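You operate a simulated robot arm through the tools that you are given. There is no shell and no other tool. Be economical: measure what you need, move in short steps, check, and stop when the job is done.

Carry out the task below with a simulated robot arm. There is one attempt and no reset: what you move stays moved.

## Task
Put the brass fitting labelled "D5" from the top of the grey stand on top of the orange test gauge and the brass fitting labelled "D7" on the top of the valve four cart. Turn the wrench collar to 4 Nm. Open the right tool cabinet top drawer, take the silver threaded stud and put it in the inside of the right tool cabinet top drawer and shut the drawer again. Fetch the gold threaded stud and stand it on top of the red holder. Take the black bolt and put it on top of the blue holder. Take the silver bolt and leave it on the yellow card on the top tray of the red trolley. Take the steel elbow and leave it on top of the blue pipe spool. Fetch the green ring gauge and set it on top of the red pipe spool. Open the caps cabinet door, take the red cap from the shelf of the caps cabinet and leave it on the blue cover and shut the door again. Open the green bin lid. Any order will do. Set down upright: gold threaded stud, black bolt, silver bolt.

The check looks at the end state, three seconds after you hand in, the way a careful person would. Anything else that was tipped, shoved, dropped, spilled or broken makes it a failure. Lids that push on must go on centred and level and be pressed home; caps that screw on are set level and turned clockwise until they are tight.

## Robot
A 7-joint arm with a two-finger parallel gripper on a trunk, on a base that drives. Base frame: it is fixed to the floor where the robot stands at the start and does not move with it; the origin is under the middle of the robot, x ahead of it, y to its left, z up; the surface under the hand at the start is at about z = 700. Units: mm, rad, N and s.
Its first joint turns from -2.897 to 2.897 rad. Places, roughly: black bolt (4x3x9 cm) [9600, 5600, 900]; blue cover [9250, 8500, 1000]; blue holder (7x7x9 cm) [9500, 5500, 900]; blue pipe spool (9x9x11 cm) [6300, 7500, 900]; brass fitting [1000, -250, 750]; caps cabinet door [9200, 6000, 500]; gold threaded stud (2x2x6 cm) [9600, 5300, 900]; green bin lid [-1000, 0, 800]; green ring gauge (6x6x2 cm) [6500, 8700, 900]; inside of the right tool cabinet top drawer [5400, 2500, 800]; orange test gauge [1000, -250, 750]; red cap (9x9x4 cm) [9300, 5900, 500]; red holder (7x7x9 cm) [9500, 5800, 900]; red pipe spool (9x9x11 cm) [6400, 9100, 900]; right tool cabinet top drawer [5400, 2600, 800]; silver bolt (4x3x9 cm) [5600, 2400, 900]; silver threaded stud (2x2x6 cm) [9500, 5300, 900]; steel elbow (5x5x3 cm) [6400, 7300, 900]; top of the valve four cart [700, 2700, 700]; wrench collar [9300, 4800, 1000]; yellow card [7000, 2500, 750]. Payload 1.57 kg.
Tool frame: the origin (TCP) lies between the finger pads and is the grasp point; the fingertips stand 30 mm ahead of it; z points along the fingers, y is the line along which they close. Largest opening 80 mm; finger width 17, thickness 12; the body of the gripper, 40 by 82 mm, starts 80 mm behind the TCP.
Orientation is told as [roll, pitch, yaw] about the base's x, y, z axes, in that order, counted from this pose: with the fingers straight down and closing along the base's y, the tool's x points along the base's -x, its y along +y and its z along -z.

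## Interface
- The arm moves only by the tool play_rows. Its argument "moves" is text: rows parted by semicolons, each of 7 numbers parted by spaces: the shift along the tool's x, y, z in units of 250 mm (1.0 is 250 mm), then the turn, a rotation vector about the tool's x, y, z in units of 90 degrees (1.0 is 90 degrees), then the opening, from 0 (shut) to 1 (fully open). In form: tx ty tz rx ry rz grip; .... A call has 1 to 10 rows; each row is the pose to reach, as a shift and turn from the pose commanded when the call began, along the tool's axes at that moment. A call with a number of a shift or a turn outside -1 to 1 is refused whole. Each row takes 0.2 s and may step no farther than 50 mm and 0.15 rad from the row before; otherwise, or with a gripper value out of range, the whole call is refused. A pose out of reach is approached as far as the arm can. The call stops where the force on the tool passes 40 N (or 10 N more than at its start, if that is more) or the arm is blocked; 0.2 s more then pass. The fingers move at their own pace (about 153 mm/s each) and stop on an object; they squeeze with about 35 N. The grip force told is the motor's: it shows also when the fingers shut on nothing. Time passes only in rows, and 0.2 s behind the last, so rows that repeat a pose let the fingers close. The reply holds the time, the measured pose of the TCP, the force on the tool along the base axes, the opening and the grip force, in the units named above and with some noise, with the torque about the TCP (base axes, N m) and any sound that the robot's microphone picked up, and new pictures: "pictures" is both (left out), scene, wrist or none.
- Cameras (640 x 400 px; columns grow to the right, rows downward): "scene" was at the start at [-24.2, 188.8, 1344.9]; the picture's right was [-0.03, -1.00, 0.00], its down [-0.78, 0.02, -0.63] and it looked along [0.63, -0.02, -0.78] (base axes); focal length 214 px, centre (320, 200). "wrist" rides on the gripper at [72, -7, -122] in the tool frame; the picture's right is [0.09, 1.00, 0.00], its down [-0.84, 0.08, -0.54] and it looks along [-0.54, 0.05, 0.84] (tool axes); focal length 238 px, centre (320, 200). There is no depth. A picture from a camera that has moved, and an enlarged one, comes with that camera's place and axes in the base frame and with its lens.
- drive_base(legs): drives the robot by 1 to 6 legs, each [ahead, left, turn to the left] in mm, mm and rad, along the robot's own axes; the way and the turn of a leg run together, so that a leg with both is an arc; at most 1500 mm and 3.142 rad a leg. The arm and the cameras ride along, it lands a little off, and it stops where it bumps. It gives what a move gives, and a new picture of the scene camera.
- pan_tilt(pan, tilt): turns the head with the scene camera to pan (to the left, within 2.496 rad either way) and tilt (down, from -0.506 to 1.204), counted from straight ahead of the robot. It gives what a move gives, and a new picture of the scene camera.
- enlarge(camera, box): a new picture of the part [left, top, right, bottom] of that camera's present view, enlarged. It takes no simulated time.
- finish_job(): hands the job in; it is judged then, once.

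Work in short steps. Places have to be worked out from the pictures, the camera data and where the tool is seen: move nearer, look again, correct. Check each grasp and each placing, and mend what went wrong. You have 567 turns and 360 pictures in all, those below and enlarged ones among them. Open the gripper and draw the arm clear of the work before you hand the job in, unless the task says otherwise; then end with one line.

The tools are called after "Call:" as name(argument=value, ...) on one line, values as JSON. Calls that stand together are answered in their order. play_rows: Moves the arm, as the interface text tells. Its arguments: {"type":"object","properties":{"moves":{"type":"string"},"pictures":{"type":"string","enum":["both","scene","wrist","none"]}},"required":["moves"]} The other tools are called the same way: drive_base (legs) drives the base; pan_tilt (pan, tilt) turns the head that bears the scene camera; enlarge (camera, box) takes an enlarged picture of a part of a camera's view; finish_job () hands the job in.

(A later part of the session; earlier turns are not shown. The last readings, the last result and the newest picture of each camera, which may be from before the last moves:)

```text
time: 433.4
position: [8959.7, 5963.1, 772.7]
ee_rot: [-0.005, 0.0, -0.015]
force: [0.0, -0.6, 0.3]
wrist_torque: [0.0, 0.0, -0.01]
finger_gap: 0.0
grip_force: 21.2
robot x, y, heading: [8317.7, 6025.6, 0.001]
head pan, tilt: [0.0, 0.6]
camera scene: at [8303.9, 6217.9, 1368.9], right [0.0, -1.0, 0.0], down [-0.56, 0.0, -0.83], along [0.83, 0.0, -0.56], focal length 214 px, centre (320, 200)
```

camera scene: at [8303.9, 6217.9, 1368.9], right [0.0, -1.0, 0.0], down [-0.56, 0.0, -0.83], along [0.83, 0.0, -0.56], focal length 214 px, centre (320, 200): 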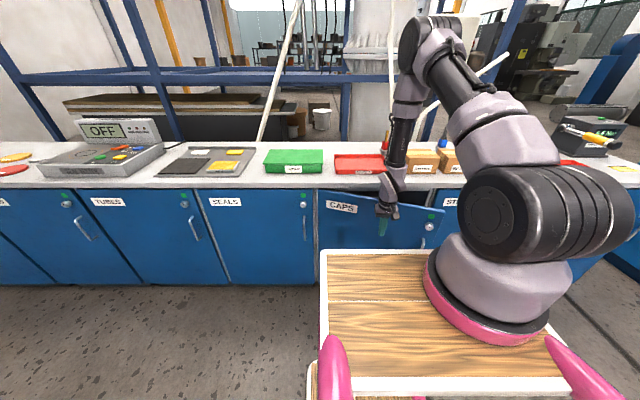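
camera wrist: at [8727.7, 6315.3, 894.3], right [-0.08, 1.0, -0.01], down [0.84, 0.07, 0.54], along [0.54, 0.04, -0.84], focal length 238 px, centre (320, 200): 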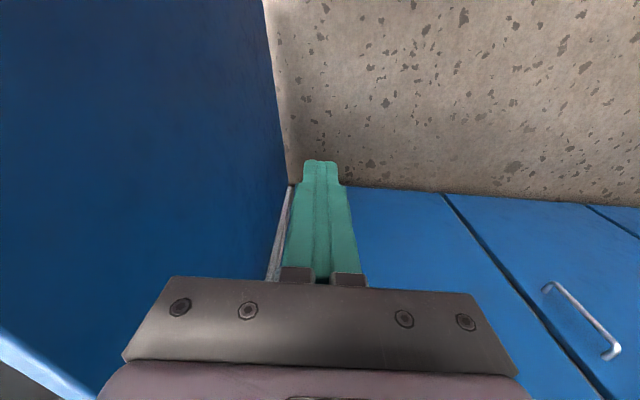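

The door follows freely; about 30° remain. I continue.

Call:
drive_base(legs=[[120, -110, 0]])

```text
time: 434.8
position: [9078.5, 5854.5, 772.8]
ee_rot: [-0.006, -0.002, -0.015]
force: [-0.3, 0.1, -0.4]
wrist_torque: [0.0, -0.04, 0.0]
finger_gap: 0.0
grip_force: 21.3
robot x, y, heading: [8433.9, 5913.3, -0.0]
head pan, tilt: [0.0, 0.6]
camera scene: at [8422.5, 6107.9, 1368.9], right [0.0, -1.0, 0.0], down [-0.56, 0.0, -0.83], along [0.83, 0.0, -0.57], focal length 214 px, centre (320, 200)
```

scene: 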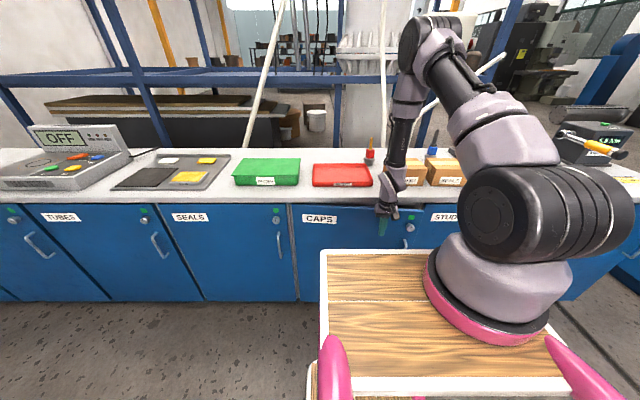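

Almost shut. To spare the counter edge I tilt the tool 30° so the fingertips lead, then push the last bit.

Call:
play_rows(moves="0.05 -0.03 0.03 0 -0.083 0 0; 0.1 -0.06 0.06 0 -0.167 0 0; 0.1 -0.06 0.09 0 -0.25 0 0; 0.1 -0.06 0.12 0 -0.333 0 0; 0.02 -0.06 0.12 0 -0.333 0 0; -0.06 -0.06 0.12 0 -0.333 0 0; -0.12 -0.06 0.12 0 -0.333 0 0", pictures="wrist")

```text
time: 436.4
position: [9108.3, 5835.7, 742.9]
ee_rot: [-0.009, -0.524, -0.013]
force: [1.0, 0.2, 0.3]
wrist_torque: [0.02, 0.02, 0.01]
finger_gap: 0.2
grip_force: 21.3
robot x, y, heading: [8433.3, 5916.4, -0.007]
head pan, tilt: [0.0, 0.6]
camera wrist: at [8985.0, 5832.6, 813.1], right [-0.06, 1.0, -0.05], down [0.46, 0.08, 0.89], along [0.89, 0.03, -0.46], focal length 238 px, centre (320, 200)
```

wrist: 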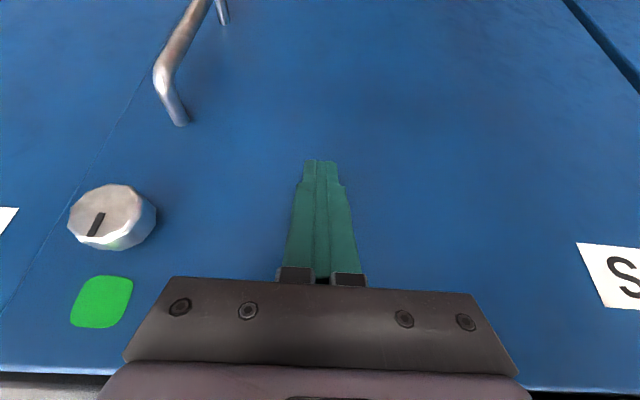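

Call:
play_rows(moves="-0.024 0 0.014 0 0 0 0; -0.049 0 0.028 0 0 0 0; -0.073 0 0.042 0 0 0 0; -0.097 0 0.056 0 0 0 0; -0.122 0 0.07 0 0 0 0; -0.146 0 0.084 0 0 0 0; -0.17 0 0.098 0 0 0 0; -0.195 0 0.112 0 0 0 0")

```text
time: 437.8
position: [9141.7, 5836.7, 740.7]
ee_rot: [-0.008, -0.506, -0.016]
force: [-6.3, 0.9, 0.6]
wrist_torque: [-0.02, 0.11, 0.02]
finger_gap: 0.1
grip_force: 20.7
robot x, y, heading: [8432.9, 5914.0, -0.0]
head pan, tilt: [0.0, 0.6]
stopped in row 7: the force on the tool passed its limit at 54 N (the readings are from after the stop); the commanded pose is now the measured one
camera scene: at [8421.8, 6108.0, 1368.9], right [0.0, -1.0, 0.0], down [-0.56, 0.0, -0.83], along [0.83, 0.0, -0.56], focal length 214 px, centre (320, 200)
camera wrist: at [9018.5, 5832.6, 812.4], right [-0.06, 1.0, -0.05], down [0.47, 0.08, 0.88], along [0.88, 0.03, -0.47], focal length 238 px, centre (320, 200)
```

scene: 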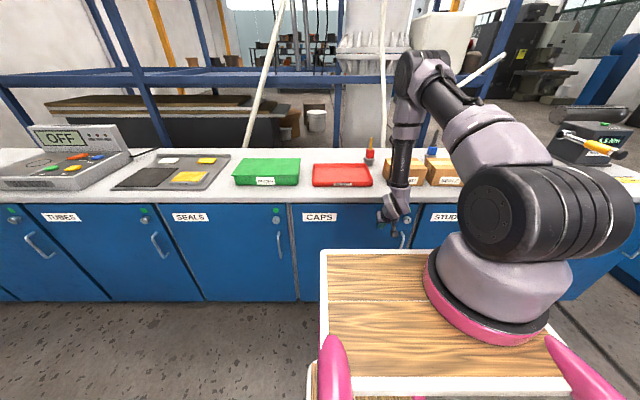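
wrist: 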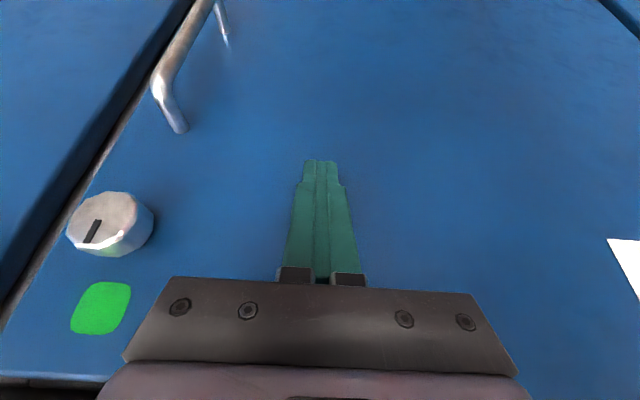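

The door met its seat (54 N). I back off and check that it stays shut.

Call:
play_rows(moves="0.15 0 -0.09 0 0 0 0; 0.3 0 -0.18 0 0 0 0; 0.36 0 -0.34 0 0.05 0 0; 0.36 0 -0.52 0 0.13 0 0; 0.36 0 -0.7 0 0.21 0 0; 0.36 0 -0.86 0 0.29 0 0; 0.33 0 -1 0 0.333 0 0; 0.33 0 -1 0 0.333 0 0", pictures="none")

Call:
enlarge(camera="scene", box=[180, 130, 460, 305])

```text
time: 439.6
position: [8962.1, 5841.0, 918.1]
ee_rot: [-0.008, 0.016, -0.021]
force: [0.8, -0.4, -0.4]
wrist_torque: [-0.01, 0.03, 0.0]
finger_gap: 0.3
grip_force: 21.1
out of reach, approached as far as the arm can: row 5, 6, 7, 8
robot x, y, heading: [8432.1, 5917.4, -0.002]
head pan, tilt: [0.0, 0.6]
```

```text
2.29 times, centred on (320, 218) of scene
camera zoom: at [8422.2, 6108.0, 1368.9], right [0.0, -1.0, 0.0], down [-0.57, 0.0, -0.82], along [0.82, 0.0, -0.57], focal length 490 px, centre (320, 160)
```

zoom: 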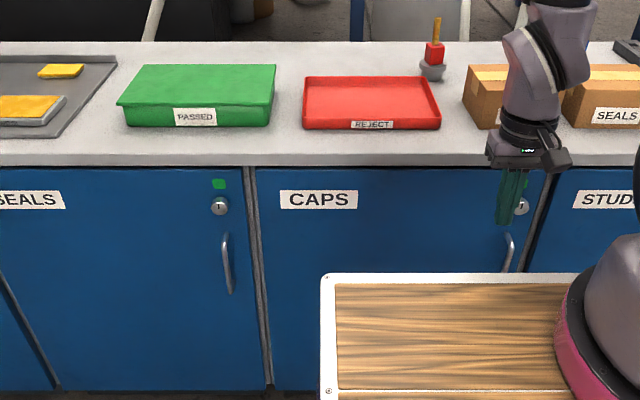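

The caps door is shut. Now for the silver stud (front of the rack, near (9452,5310)). I raise the hand and drive over.

Call:
play_rows(moves="0 0 -0.19 0 -0.005 0 0.5; 0 0 -0.38 0 -0.01 0 1; 0 0 -0.57 0 -0.01 0 1; 0 0 -0.76 0 -0.01 0 1; 0 0 -0.95 0 -0.01 0 1; 0 0 -1 0 -0.01 0 1", pictures="none")

```text
time: 441.0
position: [8965.7, 5841.7, 1167.4]
ee_rot: [-0.007, 0.001, -0.02]
force: [0.7, 0.2, 0.6]
wrist_torque: [-0.02, 0.01, -0.02]
finger_gap: 80.0
grip_force: 0.0
robot x, y, heading: [8434.4, 5912.9, -0.001]
head pan, tilt: [0.0, 0.6]
```

Call:
drive_base(legs=[[0, -400, 0.01], [130, 0, 0]])

Call:
play_rows(moves="-0.18 -0.06 0 0 0 -0.005 1; -0.36 -0.12 0 0 0 -0.01 1; -0.54 -0.2 0 0 0 -0.01 1; -0.7 -0.28 0.05 0 0 -0.01 1; -0.86 -0.36 0.1 0 0 -0.01 1; -1 -0.45 0.15 0 0 -0.01 1; -1 -0.45 0.15 0 0 -0.01 1", pictures="wrist")

```text
time: 444.4
position: [9099.4, 5452.5, 1166.1]
ee_rot: [-0.008, 0.001, -0.006]
force: [-0.7, 0.2, -0.6]
wrist_torque: [-0.04, 0.03, 0.0]
finger_gap: 79.9
grip_force: 0.1
robot x, y, heading: [8564.8, 5521.8, 0.011]
head pan, tilt: [0.0, 0.6]
camera scene: at [8552.3, 5712.0, 1368.9], right [0.01, -1.0, 0.0], down [-0.56, -0.01, -0.83], along [0.82, 0.01, -0.56], focal length 214 px, centre (320, 200)
```

scene: 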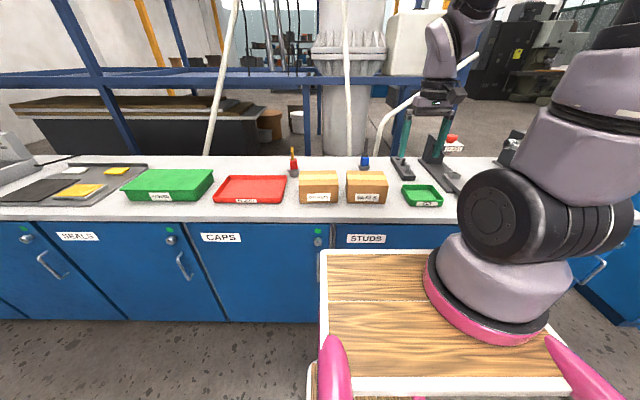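

```text
time: 446.0
position: [9349.1, 5335.7, 1130.7]
ee_rot: [-0.009, 0.001, 0.009]
force: [-0.4, -0.3, -0.7]
wrist_torque: [-0.03, 0.02, 0.03]
finger_gap: 79.9
grip_force: 0.1
robot x, y, heading: [8566.1, 5520.1, 0.008]
head pan, tilt: [0.0, 0.6]
camera wrist: at [9277.1, 5330.7, 1252.6], right [-0.1, 0.99, -0.01], down [0.84, 0.09, 0.54], along [0.54, 0.05, -0.84], focal length 238 px, centre (320, 200)
```

wrist: 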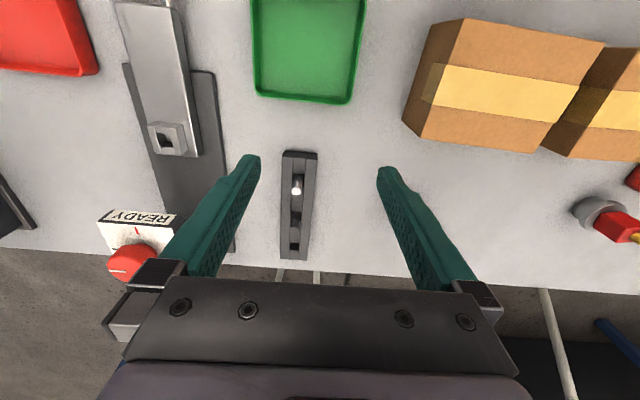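

The silver stud's top is near (9461,5311). I hover closer.

Call:
play_rows(moves="-0.15 -0.03 0.08 0 0 0 0.8; -0.3 -0.06 0.16 0 0 0 0.8; -0.444 -0.094 0.24 0 0 0 0.8; -0.444 -0.094 0.36 0 0 0 0.8; -0.444 -0.094 0.36 0 0 0 0.8", pictures="wrist")

Call:
enlarge(camera="wrist", box=[240, 80, 400, 220])

```text
time: 447.2
position: [9459.5, 5316.1, 1041.2]
ee_rot: [-0.011, -0.002, 0.007]
force: [0.5, -0.3, 1.3]
wrist_torque: [-0.01, 0.0, 0.0]
finger_gap: 63.9
grip_force: 0.0
robot x, y, heading: [8560.7, 5519.5, 0.014]
head pan, tilt: [0.0, 0.6]
camera wrist: at [9386.4, 5310.3, 1162.5], right [-0.1, 0.99, -0.01], down [0.84, 0.09, 0.54], along [0.54, 0.05, -0.84], focal length 238 px, centre (320, 200)
```

wrist: 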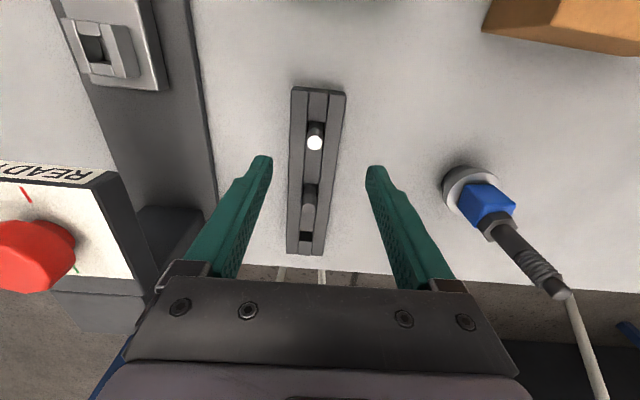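

```text
2.86 times, centred on (320, 150) of wrist
camera zoom: at [9386.4, 5310.3, 1162.5], right [-0.1, 0.99, -0.01], down [0.84, 0.09, 0.54], along [0.54, 0.05, -0.84], focal length 681 px, centre (320, 343)
```

zoom: 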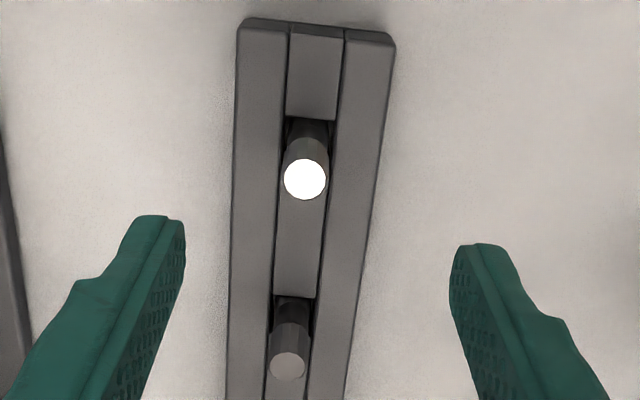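

I correct by 4 mm, go down, grip and lift.

Call:
play_rows(moves="-0.016 -0.016 0.15 0 0 0 0.8; -0.016 -0.016 0.3 0 0 0 0.8; -0.016 -0.016 0.412 0 0 0 0.8; -0.016 -0.016 0.412 0 0 0 0; -0.016 -0.016 0.412 0 0 0 0; -0.016 -0.016 0.412 0 0 0 0; -0.016 -0.016 0.22 0 0 0 0; -0.016 -0.016 0.02 0 0 0 0; -0.016 -0.016 -0.17 0 0 0 0; -0.016 -0.016 -0.36 0 0 0 0", pictures="wrist")

```text
time: 449.4
position: [9464.0, 5308.0, 1129.1]
ee_rot: [-0.009, 0.0, 0.01]
force: [0.7, 0.8, -1.4]
wrist_torque: [-0.06, 0.04, -0.02]
finger_gap: 14.7
grip_force: 30.9
robot x, y, heading: [8566.5, 5523.6, 0.017]
head pan, tilt: [0.0, 0.6]
camera wrist: at [9392.2, 5302.3, 1252.5], right [-0.1, 0.99, -0.01], down [0.84, 0.09, 0.54], along [0.54, 0.05, -0.84], focal length 238 px, centre (320, 200)
```

wrist: 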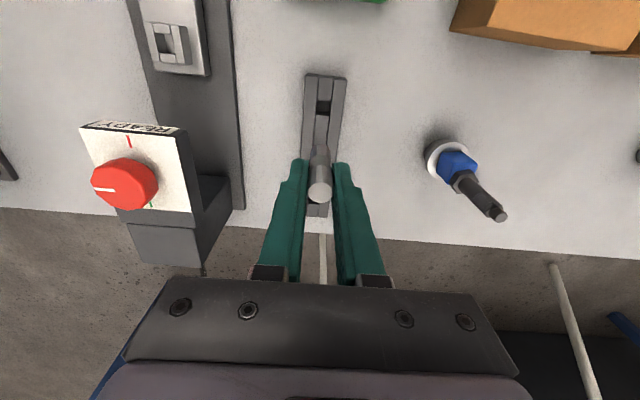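

The silver stud is held. I retract the arm for the drive to the tool cabinets.

Call:
play_rows(moves="0.1 0.03 -0.1 0 0 0 0; 0.24 0.06 -0.18 0 0 0 0; 0.4 0.09 -0.24 0 0 0 0; 0.56 0.12 -0.3 0 0 0 0; 0.72 0.15 -0.34 0 0 0 0; 0.88 0.18 -0.36 0 0 0 0; 1 0.2 -0.36 0 0 0 0; 1 0.2 -0.36 0 0 0 0", pictures="none")

```text
time: 451.2
position: [9212.6, 5361.6, 1217.5]
ee_rot: [-0.008, 0.0, 0.007]
force: [0.2, 0.0, -2.2]
wrist_torque: [0.02, -0.01, 0.01]
finger_gap: 14.7
grip_force: 30.0
robot x, y, heading: [8567.7, 5521.4, 0.016]
head pan, tilt: [0.0, 0.6]
```

Call:
drive_base(legs=[[-500, 0, 0], [0, 0, -2.54], [1500, 0, 0], [1400, 0, 0]])

Call:
pan_tilt(pan=0.3, tilt=0.4)

```text
time: 473.9
position: [4951.1, 3829.7, 1216.7]
ee_rot: [-0.009, -0.001, -2.589]
force: [-0.6, 0.4, -1.1]
wrist_torque: [0.0, 0.01, -0.01]
finger_gap: 14.5
grip_force: 30.1
robot x, y, heading: [5587.9, 4030.4, -2.589]
head pan, tilt: [0.0, 0.6]
camera scene: at [5697.7, 3874.4, 1368.9], right [-0.53, 0.85, 0.0], down [0.48, 0.3, -0.83], along [-0.7, -0.44, -0.56], focal length 214 px, centre (320, 200)
```

scene: 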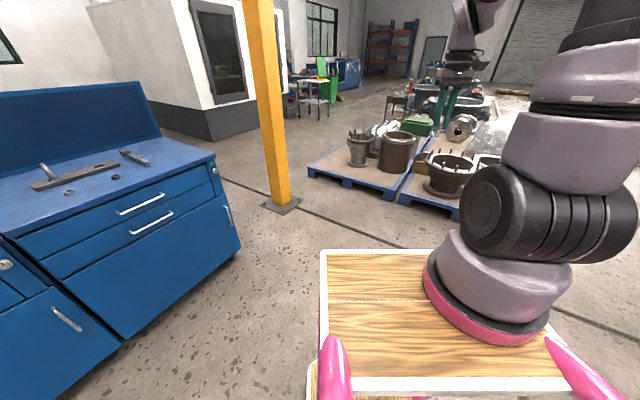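

```text
time: 474.7
position: [4951.7, 3830.9, 1217.8]
ee_rot: [-0.009, 0.0, -2.589]
force: [0.1, -0.8, -0.8]
wrist_torque: [-0.02, 0.01, 0.02]
finger_gap: 14.4
grip_force: 30.9
robot x, y, heading: [5588.5, 4025.9, -2.587]
head pan, tilt: [0.3, 0.4]
camera scene: at [5712.1, 3851.1, 1387.1], right [-0.76, 0.66, 0.0], down [0.26, 0.29, -0.92], along [-0.6, -0.7, -0.39], focal length 214 px, centre (320, 200)
```

scene: 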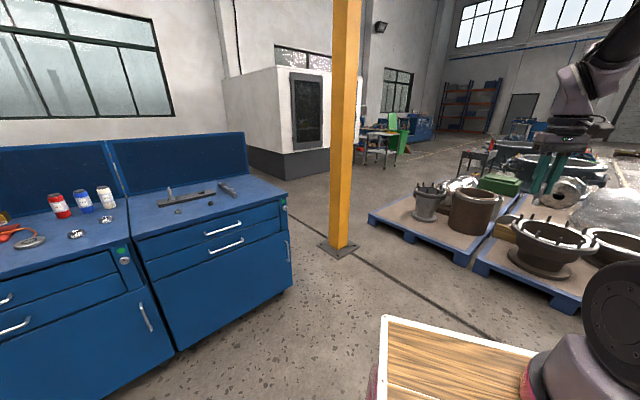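

The right cabinet (x≈5100–5700) has the top drawer with a bar handle. I turn to face it and drive nearer.

Call:
drive_base(legs=[[0, 0, 1.016], [330, 0, 0]])

Call:
pan_tilt(pan=0.0, tilt=0.6)

Call:
enlarge(camera="scene", box=[160, 100, 480, 300])

```text
time: 479.4
position: [5396.1, 3056.8, 1217.1]
ee_rot: [-0.008, 0.0, -1.599]
force: [0.3, 0.0, -0.1]
wrist_torque: [0.01, 0.03, -0.03]
finger_gap: 14.2
grip_force: 30.0
robot x, y, heading: [5578.7, 3695.3, -1.598]
head pan, tilt: [0.3, 0.4]
camera scene: at [5796.9, 3704.6, 1387.1], right [-0.96, -0.27, 0.0], down [-0.11, 0.37, -0.92], along [0.25, -0.89, -0.39], focal length 214 px, centre (320, 200)
```

scene: 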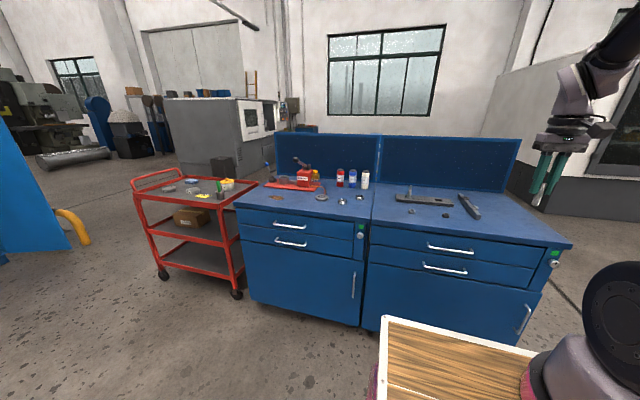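

```text
time: 480.2
position: [5395.6, 3055.5, 1217.3]
ee_rot: [-0.009, -0.001, -1.599]
force: [-0.6, 0.5, -1.0]
wrist_torque: [0.02, 0.0, -0.02]
finger_gap: 14.4
grip_force: 30.3
robot x, y, heading: [5584.2, 3703.3, -1.593]
head pan, tilt: [0.0, 0.6]
camera scene: at [5769.5, 3705.4, 1369.0], right [-1.0, 0.02, 0.0], down [0.01, 0.56, -0.83], along [-0.02, -0.83, -0.56], focal length 214 px, centre (320, 200)
```

scene: 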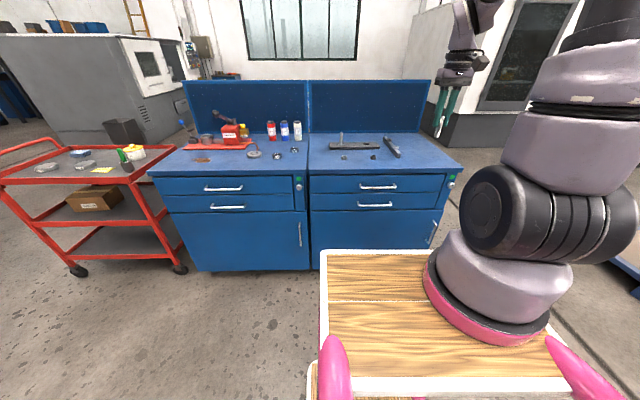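

```text
2.00 times, centred on (320, 200) of scene
camera zoom: at [5769.5, 3705.4, 1369.0], right [-1.0, 0.02, 0.0], down [0.01, 0.56, -0.83], along [-0.02, -0.83, -0.56], focal length 429 px, centre (320, 200)
```

zoom: 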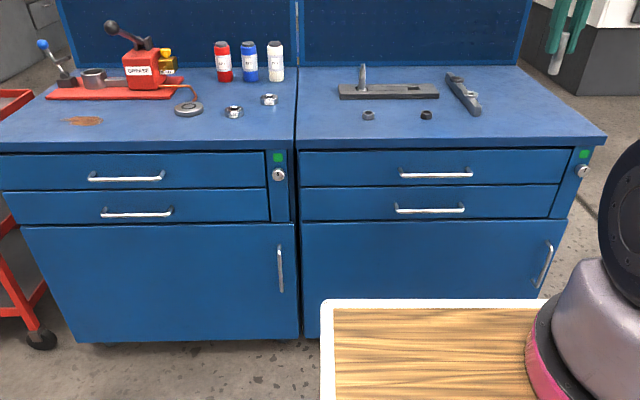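

The silver bolt stands on the black plate at about (5600,2361); the top drawer's handle is near (5470,2830,847). I drive 190 mm nearer and set the stud down temporarily on a free part of the top at about (5530,2660).

Call:
drive_base(legs=[[190, 0, 0.02]])

Call:
play_rows(moves="-0.15 0.1 0 0 0 0 0; -0.3 0.2 0 0 0 0 0; -0.45 0.3 0 0 0 0 0; -0.6 0.4 0.05 0 0 0 0; -0.7 0.45 0.15 0 0 0 0; -0.78 0.48 0.3 0 0 0 0; -0.78 0.48 0.4 0 0 0 0; -0.78 0.48 0.4 0 0 0 0")

```text
time: 481.7
position: [5408.8, 2859.0, 1217.8]
ee_rot: [-0.009, 0.0, -1.576]
force: [-0.2, 0.7, -0.6]
wrist_torque: [0.04, 0.01, 0.02]
finger_gap: 14.4
grip_force: 31.0
robot x, y, heading: [5577.3, 3500.4, -1.574]
head pan, tilt: [0.0, 0.6]
camera scene: at [5766.7, 3516.3, 1368.9], right [-1.0, 0.0, 0.0], down [0.0, 0.57, -0.83], along [0.0, -0.83, -0.57], focal length 214 px, centre (320, 200)
```

scene: 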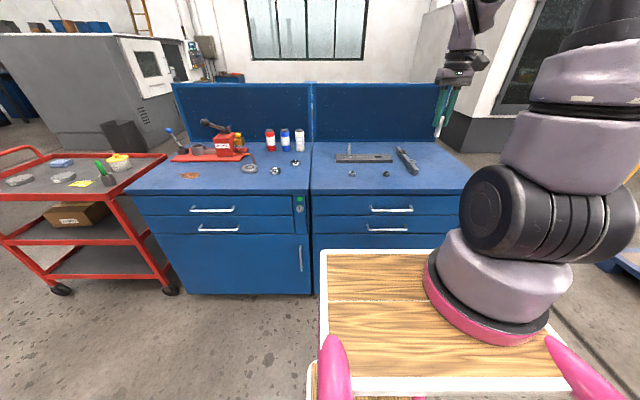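

```text
time: 483.5
position: [5528.3, 2664.1, 1118.1]
ee_rot: [-0.009, 0.003, -1.576]
force: [0.8, -0.4, -1.0]
wrist_torque: [0.0, 0.0, 0.03]
finger_gap: 14.1
grip_force: 30.4
robot x, y, heading: [5578.6, 3501.4, -1.569]
head pan, tilt: [0.0, 0.6]
camera scene: at [5766.7, 3516.4, 1368.9], right [-1.0, 0.0, 0.0], down [0.0, 0.56, -0.83], along [0.0, -0.83, -0.56], focal length 214 px, centre (320, 200)
camera wrist: at [5521.3, 2736.9, 1240.1], right [1.0, 0.09, -0.01], down [0.08, -0.84, 0.54], along [0.04, -0.54, -0.84], focal length 238 px, centre (320, 200)
```

scene: 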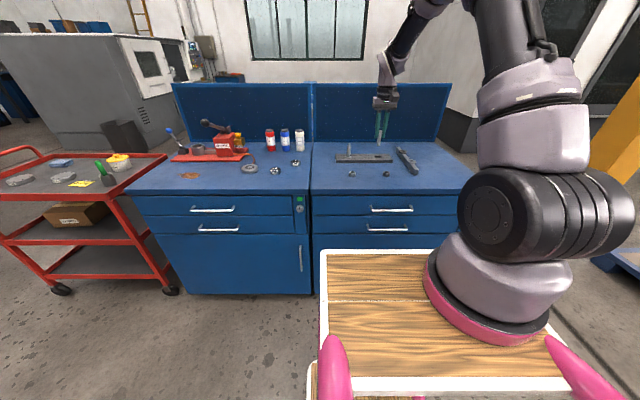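
wrist: 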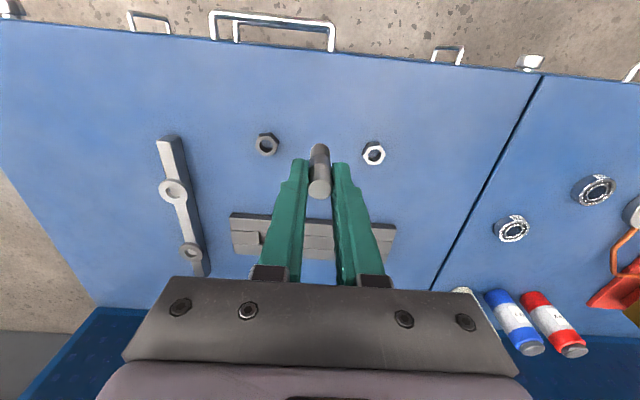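

The spot between the table edge and the nuts is free. I lower the stud to the table (top z≈895).

Call:
play_rows(moves="0 0 0.18 0 0 0 0; 0 0 0.36 0 0 0 0; 0 0 0.5 0 0 0 0; 0 0 0.55 0 0 0 0; 0 0 0.57 0 0 0 0; 0 0 0.585 0 0 0 0", pictures="none")

Call:
enlarge(camera="scene", box=[320, 120, 440, 200])

```text
time: 484.9
position: [5525.2, 2663.2, 970.5]
ee_rot: [-0.009, -0.001, -1.577]
force: [0.1, -0.4, -0.7]
wrist_torque: [-0.02, -0.02, 0.0]
finger_gap: 14.5
grip_force: 30.8
robot x, y, heading: [5576.9, 3503.9, -1.573]
head pan, tilt: [0.0, 0.6]
```

```text
5.00 times, centred on (380, 160) of scene
camera zoom: at [5766.7, 3516.3, 1368.9], right [-1.0, 0.0, 0.0], down [0.0, 0.56, -0.83], along [0.0, -0.83, -0.56], focal length 1072 px, centre (20, 400)
```

zoom: 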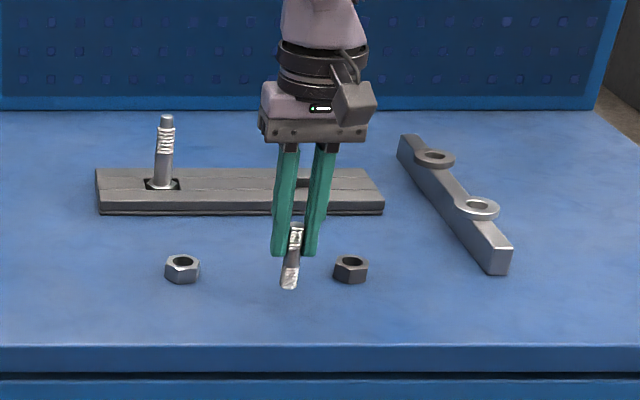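

Call:
play_rows(moves="0 0 0.01 0 0 0 0; 0 0 0.02 0 0 0 0; 0 0 0.03 0 0 0 0; 0 0 0.04 0 0 0 0; 0 0 0.05 0 0 0 0", pictures="none")

```text
time: 486.1
position: [5525.0, 2663.9, 957.8]
ee_rot: [-0.009, 0.0, -1.577]
force: [0.9, -0.4, -0.9]
wrist_torque: [0.01, 0.0, 0.04]
finger_gap: 14.4
grip_force: 30.7
robot x, y, heading: [5576.7, 3502.3, -1.568]
head pan, tilt: [0.0, 0.6]
```

Call:
play_rows(moves="0 0 0.01 0 0 0 0; 0 0 0.02 0 0 0 0; 0 0 0.03 0 0 0 0; 0 0 0.04 0 0 0 0; 0 0 0.05 0 0 0 0; 0 0 0.06 0 0 0 0", pictures="none")

Call:
enlarge(camera="scene", box=[320, 120, 440, 200])

```text
time: 487.6
position: [5525.7, 2661.9, 946.4]
ee_rot: [-0.006, -0.006, -1.575]
force: [0.3, 1.7, 12.8]
wrist_torque: [0.02, -0.08, -0.01]
finger_gap: 14.5
grip_force: 30.5
robot x, y, heading: [5574.0, 3504.8, -1.575]
head pan, tilt: [0.0, 0.6]
stopped in row 6: the force on the tool passed its limit at 42 N (the readings are from after the stop); the commanded pose is now the measured one
```

```text
5.00 times, centred on (380, 160) of scene
camera zoom: at [5766.7, 3516.9, 1368.9], right [-1.0, 0.0, 0.0], down [0.0, 0.56, -0.83], along [0.0, -0.83, -0.56], focal length 1072 px, centre (20, 400)
```

zoom: 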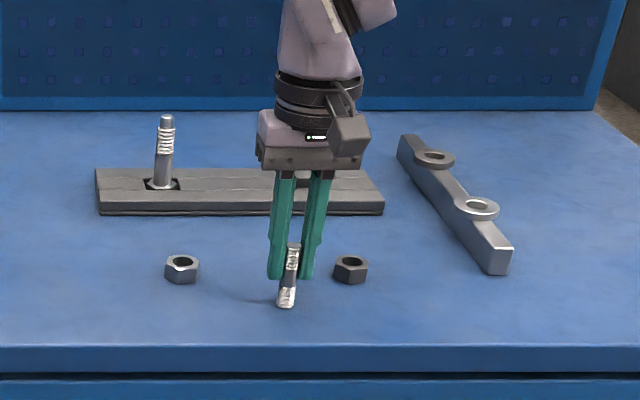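

Contact (table z≈880). I ease off slightly, open and lift.

Call:
play_rows(moves="0 0 -0.002 0 0 0 0; 0 0 -0.002 0 0 0 0.3; 0 0 -0.002 0 0 0 0.6; 0 0 -0.002 0 0 0 0.6; 0 0 -0.15 0 0 0 0.8; 0 0 -0.33 0 0 0 1; 0 0 -0.5 0 0 0 1", pictures="none")

Call:
enlarge(camera="scene", box=[320, 120, 440, 220])

```text
time: 489.2
position: [5527.5, 2662.0, 1070.2]
ee_rot: [-0.008, -0.004, -1.576]
force: [0.1, 0.4, -0.3]
wrist_torque: [0.04, 0.03, -0.02]
finger_gap: 79.9
grip_force: 0.1
robot x, y, heading: [5578.0, 3503.3, -1.574]
head pan, tilt: [0.0, 0.6]
```

```text
4.00 times, centred on (380, 170) of scene
camera zoom: at [5766.7, 3515.9, 1368.9], right [-1.0, 0.0, 0.0], down [0.0, 0.57, -0.82], along [0.0, -0.82, -0.57], focal length 858 px, centre (80, 320)
```

zoom: 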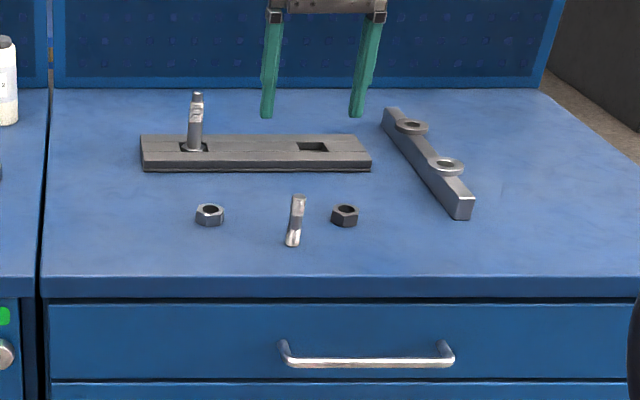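

The stud stands safely. The drawer handle is near (5456,2775,800). I will hook closed fingers behind the bar from above; first I move over it for a look.

Call:
play_rows(moves="0.1 -0.08 0 0 0 0 1; 0.2 -0.16 0 0 0 0 0.5; 0.3 -0.24 0 0 0 0 0; 0.4 -0.284 0 0 0 0 0; 0.5 -0.284 0.1 0 0 0 0; 0.5 -0.284 0.25 0 0 0 0; 0.5 -0.284 0.4 0 0 0 0; 0.5 -0.284 0.4 0 0 0 0", pictures="wrist")

```text
time: 491.0
position: [5453.0, 2788.3, 969.1]
ee_rot: [-0.007, -0.005, -1.576]
force: [-0.1, -0.1, 0.7]
wrist_torque: [0.0, 0.02, 0.02]
finger_gap: 0.0
grip_force: 21.2
robot x, y, heading: [5580.1, 3501.2, -1.576]
head pan, tilt: [0.0, 0.6]
camera wrist: at [5448.3, 2861.5, 1091.5], right [1.0, 0.09, -0.01], down [0.08, -0.83, 0.55], along [0.04, -0.54, -0.84], focal length 238 px, centre (320, 200)
```

wrist: 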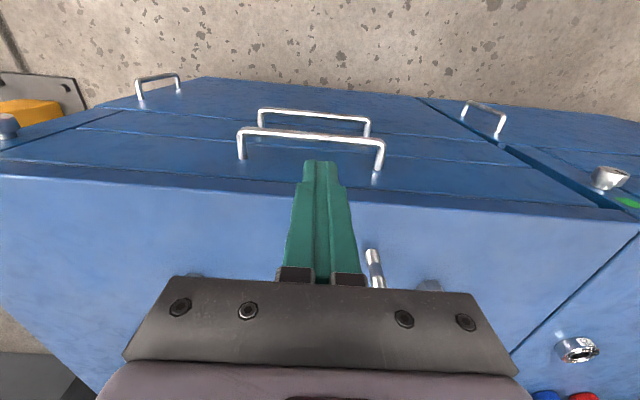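

The bar's centre is at y≈2770 and the drawer's face at y≈2731. I insert the closed fingers between them (y≈2749) and go down to z≈810.

Call:
play_rows(moves="-0.08 -0.02 0 0 0 0 0; -0.157 -0.04 0 0 0 0 0; -0.157 -0.04 0.15 0 0 0 0; -0.157 -0.04 0.3 0 0 0 0; -0.157 -0.04 0.4 0 0 0 0; -0.157 -0.04 0.48 0 0 0 0; -0.157 -0.04 0.56 0 0 0 0; -0.157 -0.04 0.632 0 0 0 0")

Call:
enlarge(camera="scene", box=[320, 130, 460, 240])

```text
time: 492.8
position: [5443.8, 2747.1, 813.0]
ee_rot: [-0.007, -0.004, -1.575]
force: [-0.8, 0.3, 0.7]
wrist_torque: [-0.03, 0.03, -0.02]
finger_gap: 0.0
grip_force: 21.7
robot x, y, heading: [5573.5, 3503.7, -1.576]
head pan, tilt: [0.0, 0.6]
camera scene: at [5766.7, 3516.5, 1368.9], right [-1.0, 0.0, 0.0], down [0.0, 0.56, -0.83], along [0.0, -0.83, -0.56], focal length 214 px, centre (320, 200)
camera wrist: at [5438.0, 2821.6, 935.2], right [1.0, 0.09, -0.01], down [0.08, -0.83, 0.55], along [0.04, -0.54, -0.84], focal length 238 px, centre (320, 200)
```

scene: 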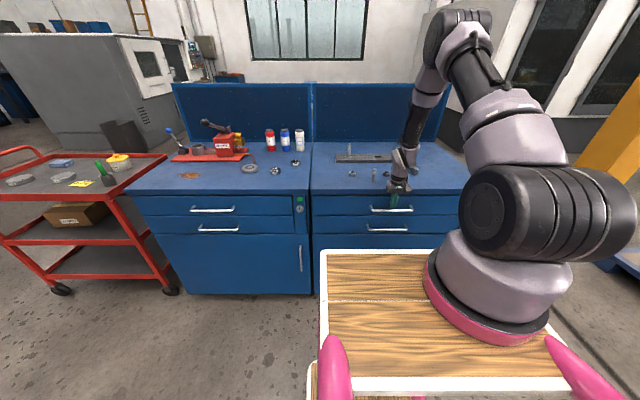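
wrist: 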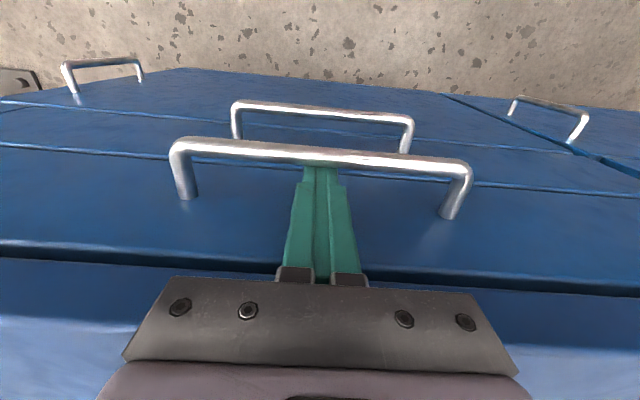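

```text
3.64 times, centred on (390, 185) of scene
camera zoom: at [5766.7, 3516.5, 1368.9], right [-1.0, 0.0, 0.0], down [0.0, 0.56, -0.83], along [0.0, -0.83, -0.56], focal length 780 px, centre (66, 254)
```

zoom: 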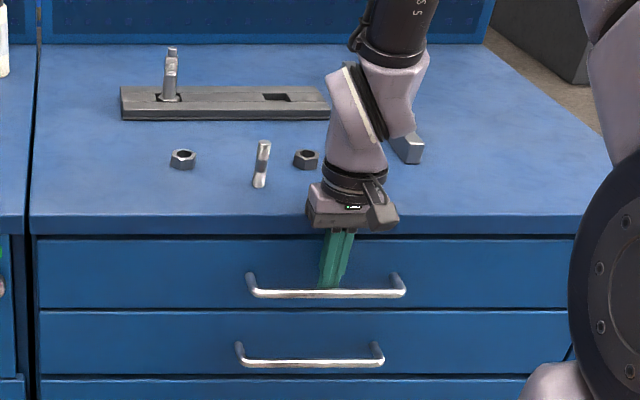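

The fingertips are behind the bar. I lower 5 mm more and begin to pull towards the robot.

Call:
play_rows(moves="0 0 0.012 0 0 0 0; 0 0 0.02 0 0 0 0; 0.05 0 0.02 0 0 0 0; 0.1 0 0.02 0 0 0 0; 0.15 0 0.02 0 0 0 0; 0.22 0 0.02 0 0 0 0", pictures="wrist")

```text
time: 493.6
position: [5442.9, 2753.8, 809.4]
ee_rot: [-0.007, -0.016, -1.577]
force: [-0.6, 0.7, 2.8]
wrist_torque: [-0.15, -0.05, 0.02]
finger_gap: 0.2
grip_force: 21.2
robot x, y, heading: [5576.9, 3504.5, -1.571]
head pan, tilt: [0.0, 0.6]
stopped in row 4: the force on the tool passed its limit at 58 N (the readings are from after the stop); the commanded pose is now the measured one
camera wrist: at [5437.9, 2828.1, 931.3], right [1.0, 0.09, -0.01], down [0.08, -0.83, 0.55], along [0.04, -0.55, -0.83], focal length 238 px, centre (320, 200)
```

wrist: 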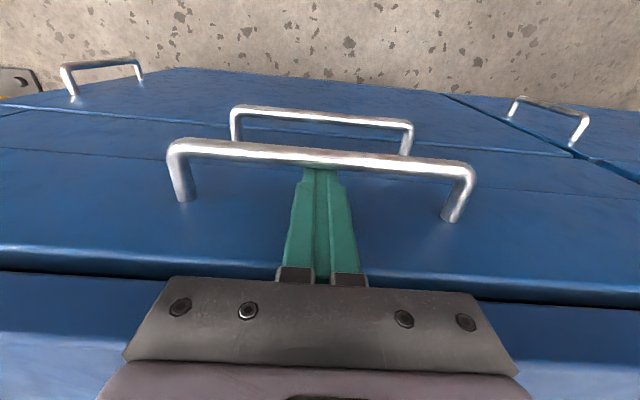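

The impact tripped the force limit, but the drawer seems to have moved. I pull again more slowly.

Call:
play_rows(moves="0.012 0 0 0 0 0 0; 0.024 0 0 0 0 0 0; 0.036 0 0 0 0 0 0; 0.05 0 0 0 0 0 0; 0.07 0 0 0 0 0 0; 0.09 0 0 0 0 0 0", pictures="wrist")

```text
time: 495.0
position: [5443.7, 2778.5, 808.2]
ee_rot: [-0.009, -0.012, -1.576]
force: [-0.2, 0.0, -0.9]
wrist_torque: [0.0, -0.01, -0.01]
finger_gap: 0.0
grip_force: 21.1
robot x, y, heading: [5574.5, 3502.6, -1.577]
head pan, tilt: [0.0, 0.6]
camera wrist: at [5438.3, 2851.7, 929.8], right [1.0, 0.09, -0.01], down [0.08, -0.83, 0.55], along [0.04, -0.55, -0.83], focal length 238 px, centre (320, 200)
```

wrist: 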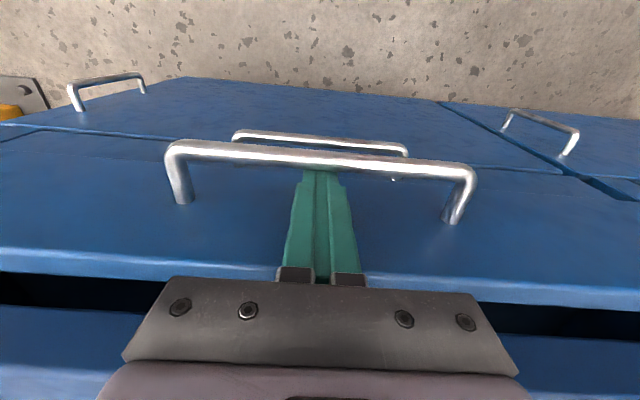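

The drawer slides freely now. I pull on by 100 mm with the arm.

Call:
play_rows(moves="0.06 0 0 0 0 0 0; 0.12 0 0 0 0 0 0; 0.18 0 0 0 0 0 0; 0.24 0 0 0 0 0 0; 0.3 0 0 0 0 0 0; 0.36 0 0 0 0 0 0; 0.42 0 0 0 0 0 0", pictures="none")

Call:
drive_base(legs=[[-110, 0, 0]])

```text
time: 496.6
position: [5444.2, 2880.8, 807.1]
ee_rot: [-0.009, -0.015, -1.575]
force: [-0.1, -0.2, 0.0]
wrist_torque: [0.02, 0.0, 0.02]
finger_gap: 0.0
grip_force: 21.7
robot x, y, heading: [5574.9, 3502.8, -1.573]
head pan, tilt: [0.0, 0.6]
```

```text
time: 497.8
position: [5445.1, 2995.4, 807.2]
ee_rot: [-0.009, -0.016, -1.576]
force: [0.7, -0.5, -0.7]
wrist_torque: [-0.02, 0.0, -0.01]
finger_gap: 0.1
grip_force: 21.7
robot x, y, heading: [5575.3, 3618.1, -1.575]
head pan, tilt: [0.0, 0.6]
camera scene: at [5767.0, 3628.3, 1368.9], right [-1.0, 0.0, 0.0], down [0.0, 0.56, -0.83], along [0.0, -0.83, -0.56], focal length 214 px, centre (320, 200)
```

scene: 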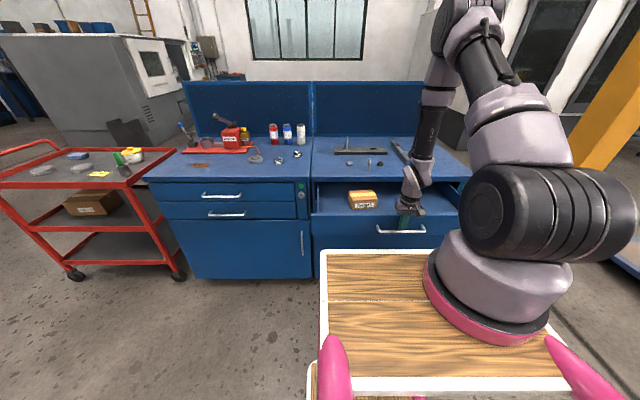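

The drawer is open about 245 mm; a small box lies inside. I raise the hand out of the handle and go back to the stud.

Call:
play_rows(moves="-0.03 0 -0.05 0 0 0 0; -0.03 0 -0.2 0 0 0 0; -0.03 0 -0.38 0 0.005 0 0; -0.03 0 -0.57 0 0.01 0 0.4; -0.03 0 -0.76 0 0.01 0 0.8; -0.03 0 -0.95 0 0.01 0 0.8; -0.2 0.05 -1 0 0.01 0 0.8; -0.38 0.1 -1 0 0.01 0 0.8; -0.56 0.15 -1 0 0.01 0 0.8; -0.74 0.2 -1 0 0.01 0 0.8", pictures="none")

Call:
play_rows(moves="-0.15 0.05 0 0 0 0 0.8; -0.3 0.08 0 0 0 0 0.8; -0.45 0.1 0 0 0 0 0.8; -0.6 0.12 0 0 0 0 0.8; -0.6 0.12 0 0 0 0 0.8", pictures="wrist")

```text
time: 500.0
position: [5494.8, 2812.5, 1060.1]
ee_rot: [-0.008, 0.001, -1.577]
force: [-1.0, -0.3, 0.6]
wrist_torque: [-0.01, -0.01, -0.01]
finger_gap: 64.1
grip_force: 0.1
robot x, y, heading: [5576.2, 3617.0, -1.576]
head pan, tilt: [0.0, 0.6]
```

```text
time: 501.2
position: [5525.4, 2660.9, 1061.4]
ee_rot: [-0.009, 0.0, -1.577]
force: [-0.4, 0.4, -0.1]
wrist_torque: [0.01, 0.02, 0.02]
finger_gap: 63.9
grip_force: 0.0
robot x, y, heading: [5577.1, 3616.6, -1.572]
head pan, tilt: [0.0, 0.6]
camera wrist: at [5518.7, 2733.6, 1184.4], right [1.0, 0.09, -0.01], down [0.08, -0.84, 0.54], along [0.04, -0.54, -0.84], focal length 238 px, centre (320, 200)
```

wrist: 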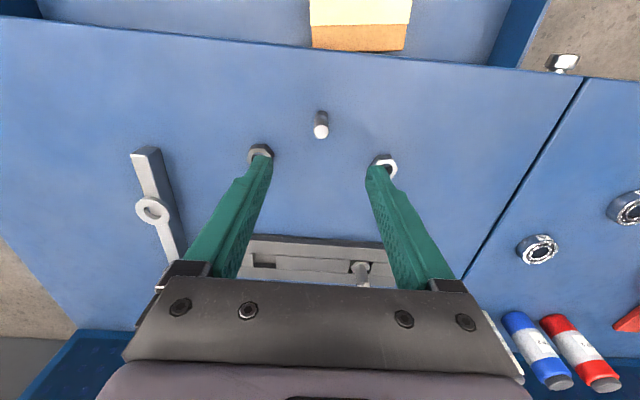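

The stud is exactly below. I go down, grip and lift it.

Call:
play_rows(moves="0 0 0.15 0 0 0 0.6; 0 0 0.3 0 0 0 0.6; 0 0 0.44 0 0 0 0.6; 0 0 0.44 0 0 0 0; 0 0 0.44 0 0 0 0; 0 0 0.44 0 0 0 0; 0 0 0.25 0 0 0 0; 0 0 0.06 0 0 0 0; 0 0 0 0 0 0 0", pictures="none")

```text
time: 503.2
position: [5522.5, 2661.5, 1059.9]
ee_rot: [-0.008, 0.002, -1.577]
force: [0.3, 0.2, -1.1]
wrist_torque: [0.03, -0.01, 0.04]
finger_gap: 14.3
grip_force: 31.0
robot x, y, heading: [5575.3, 3620.1, -1.575]
head pan, tilt: [0.0, 0.6]
```

Held. I carry it over the open drawer for a view inside.

Call:
play_rows(moves="0.15 -0.05 -0.05 0 0 0 0; 0.3 -0.12 -0.05 0 0 0 0; 0.45 -0.2 -0.05 0 0 0 0; 0.6 -0.3 -0.05 0 0 0 0; 0.72 -0.4 -0.05 0 0 0 0; 0.795 -0.49 -0.05 0 0 0 0; 0.795 -0.49 -0.05 0 0 0 0")

```text
time: 504.8
position: [5403.4, 2860.8, 1072.1]
ee_rot: [-0.01, 0.0, -1.575]
force: [-0.4, 0.7, -1.1]
wrist_torque: [0.0, -0.03, 0.0]
finger_gap: 14.3
grip_force: 30.9
robot x, y, heading: [5580.0, 3614.9, -1.576]
head pan, tilt: [0.0, 0.6]
camera scene: at [5767.0, 3628.1, 1368.9], right [-1.0, 0.0, 0.0], down [0.0, 0.57, -0.82], along [0.0, -0.82, -0.57], focal length 214 px, centre (320, 200)
camera wrist: at [5397.9, 2934.8, 1194.5], right [1.0, 0.09, -0.01], down [0.08, -0.84, 0.54], along [0.04, -0.54, -0.84], focal length 238 px, centre (320, 200)
```

scene: 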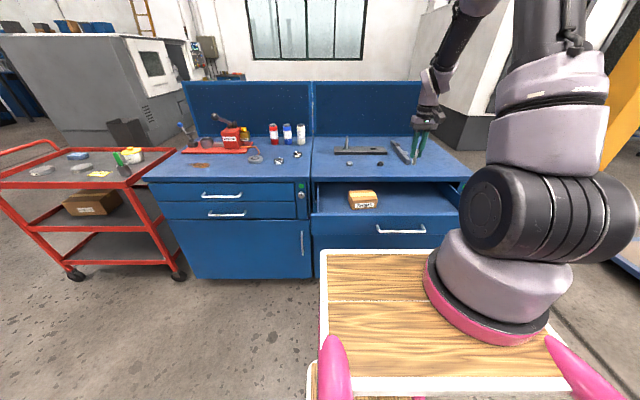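
wrist: 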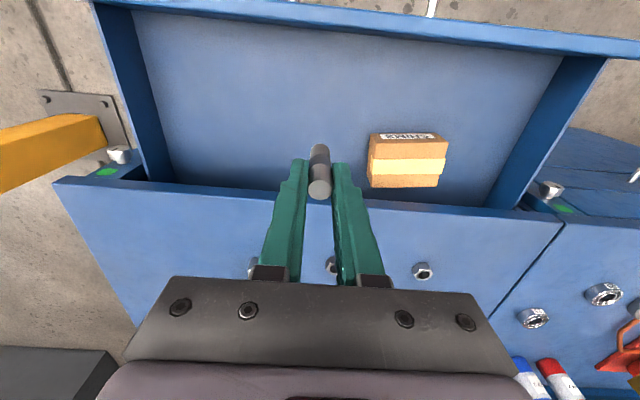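

The spot below is free. I lower the stud into the drawer, slowly near the bottom.

Call:
play_rows(moves="0 0 0.18 0 0 0 0; 0 0 0.36 0 0 0 0; 0 0 0.54 0 0 0 0; 0 0 0.7 0 0 0 0; 0 0 0.78 0 0 0 0; 0 0 0.82 0 0 0 0; 0 0 0.84 0 0 0 0; 0 0 0.86 0 0 0 0; 0 0 0.88 0 0 0 0", pictures="wrist")

```text
time: 506.8
position: [5402.1, 2861.1, 853.4]
ee_rot: [-0.008, 0.004, -1.576]
force: [0.6, 0.5, -0.7]
wrist_torque: [0.01, -0.02, 0.01]
finger_gap: 14.3
grip_force: 30.5
robot x, y, heading: [5576.9, 3616.2, -1.572]
head pan, tilt: [0.0, 0.6]
camera wrist: at [5396.2, 2934.0, 976.2], right [1.0, 0.09, -0.01], down [0.08, -0.84, 0.54], along [0.04, -0.54, -0.84], focal length 238 px, centre (320, 200)
```

wrist: 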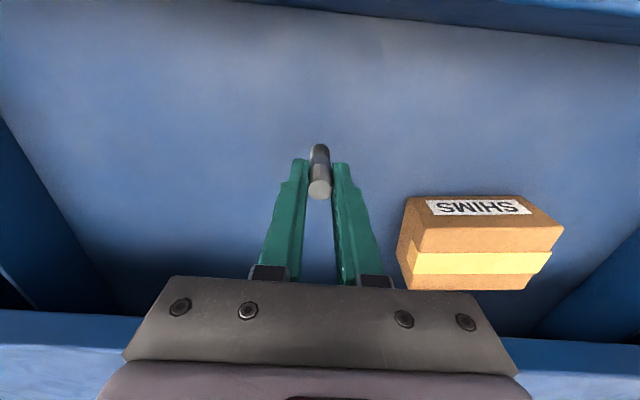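

Call:
play_rows(moves="0 0 0.012 0 0 0 0; 0 0 0.024 0 0 0 0; 0 0 0.036 0 0 0 0; 0 0 0.048 0 0 0 0; 0 0 0.06 0 0 0 0; 0 0 0.072 0 0 0 0; 0 0 0.084 0 0 0 0", pictures="none")

```text
time: 508.4
position: [5401.3, 2862.4, 831.8]
ee_rot: [-0.009, 0.0, -1.576]
force: [0.2, -0.7, 0.2]
wrist_torque: [-0.01, 0.0, 0.02]
finger_gap: 14.4
grip_force: 30.8
robot x, y, heading: [5575.7, 3616.9, -1.574]
head pan, tilt: [0.0, 0.6]
```

Call:
play_rows(moves="0 0 0.01 0 0 0 0; 0 0 0.02 0 0 0 0; 0 0 0.03 0 0 0 0; 0 0 0.04 0 0 0 0; 0 0 0.05 0 0 0 0; 0 0 0.06 0 0 0 0", pictures="none")

```text
time: 509.8
position: [5399.8, 2860.8, 819.1]
ee_rot: [-0.008, -0.003, -1.577]
force: [1.1, -2.0, 24.2]
wrist_torque: [-0.08, -0.11, -0.03]
finger_gap: 14.8
grip_force: 30.7
robot x, y, heading: [5576.6, 3614.2, -1.574]
head pan, tilt: [0.0, 0.6]
```

Contact at the drawer's bottom (z≈750), leaving ample headroom. I release and lift out.

Call:
play_rows(moves="0 0 -0.008 0 0 0 0; 0 0 -0.008 0 0 0 0.3; 0 0 -0.008 0 0 0 0.6; 0 0 -0.008 0 0 0 0.6; 0 0 -0.15 0 0 0 0.7; 0 0 -0.33 0 0 0 0.7; 0 0 -0.52 0 0 0 0.7; 0 0 -0.7 0 0 0 0.7; 0 0 -0.88 0 0 0 0.7; 0 0 -1 0 0 0 0.7", pictures="wrist")

```text
time: 512.0
position: [5402.9, 2863.1, 1067.4]
ee_rot: [-0.007, 0.002, -1.576]
force: [0.1, 0.2, 0.1]
wrist_torque: [0.0, 0.02, -0.03]
finger_gap: 55.8
grip_force: 0.1
robot x, y, heading: [5574.2, 3620.1, -1.574]
head pan, tilt: [0.0, 0.6]
camera wrist: at [5396.8, 2935.6, 1190.5], right [1.0, 0.09, -0.01], down [0.08, -0.84, 0.54], along [0.04, -0.54, -0.84], focal length 238 px, centre (320, 200)
```

wrist: 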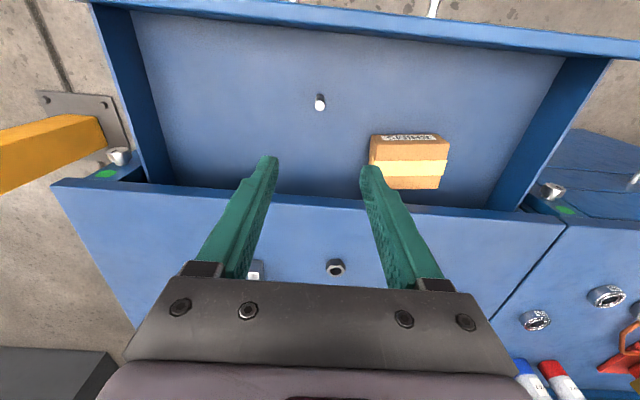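

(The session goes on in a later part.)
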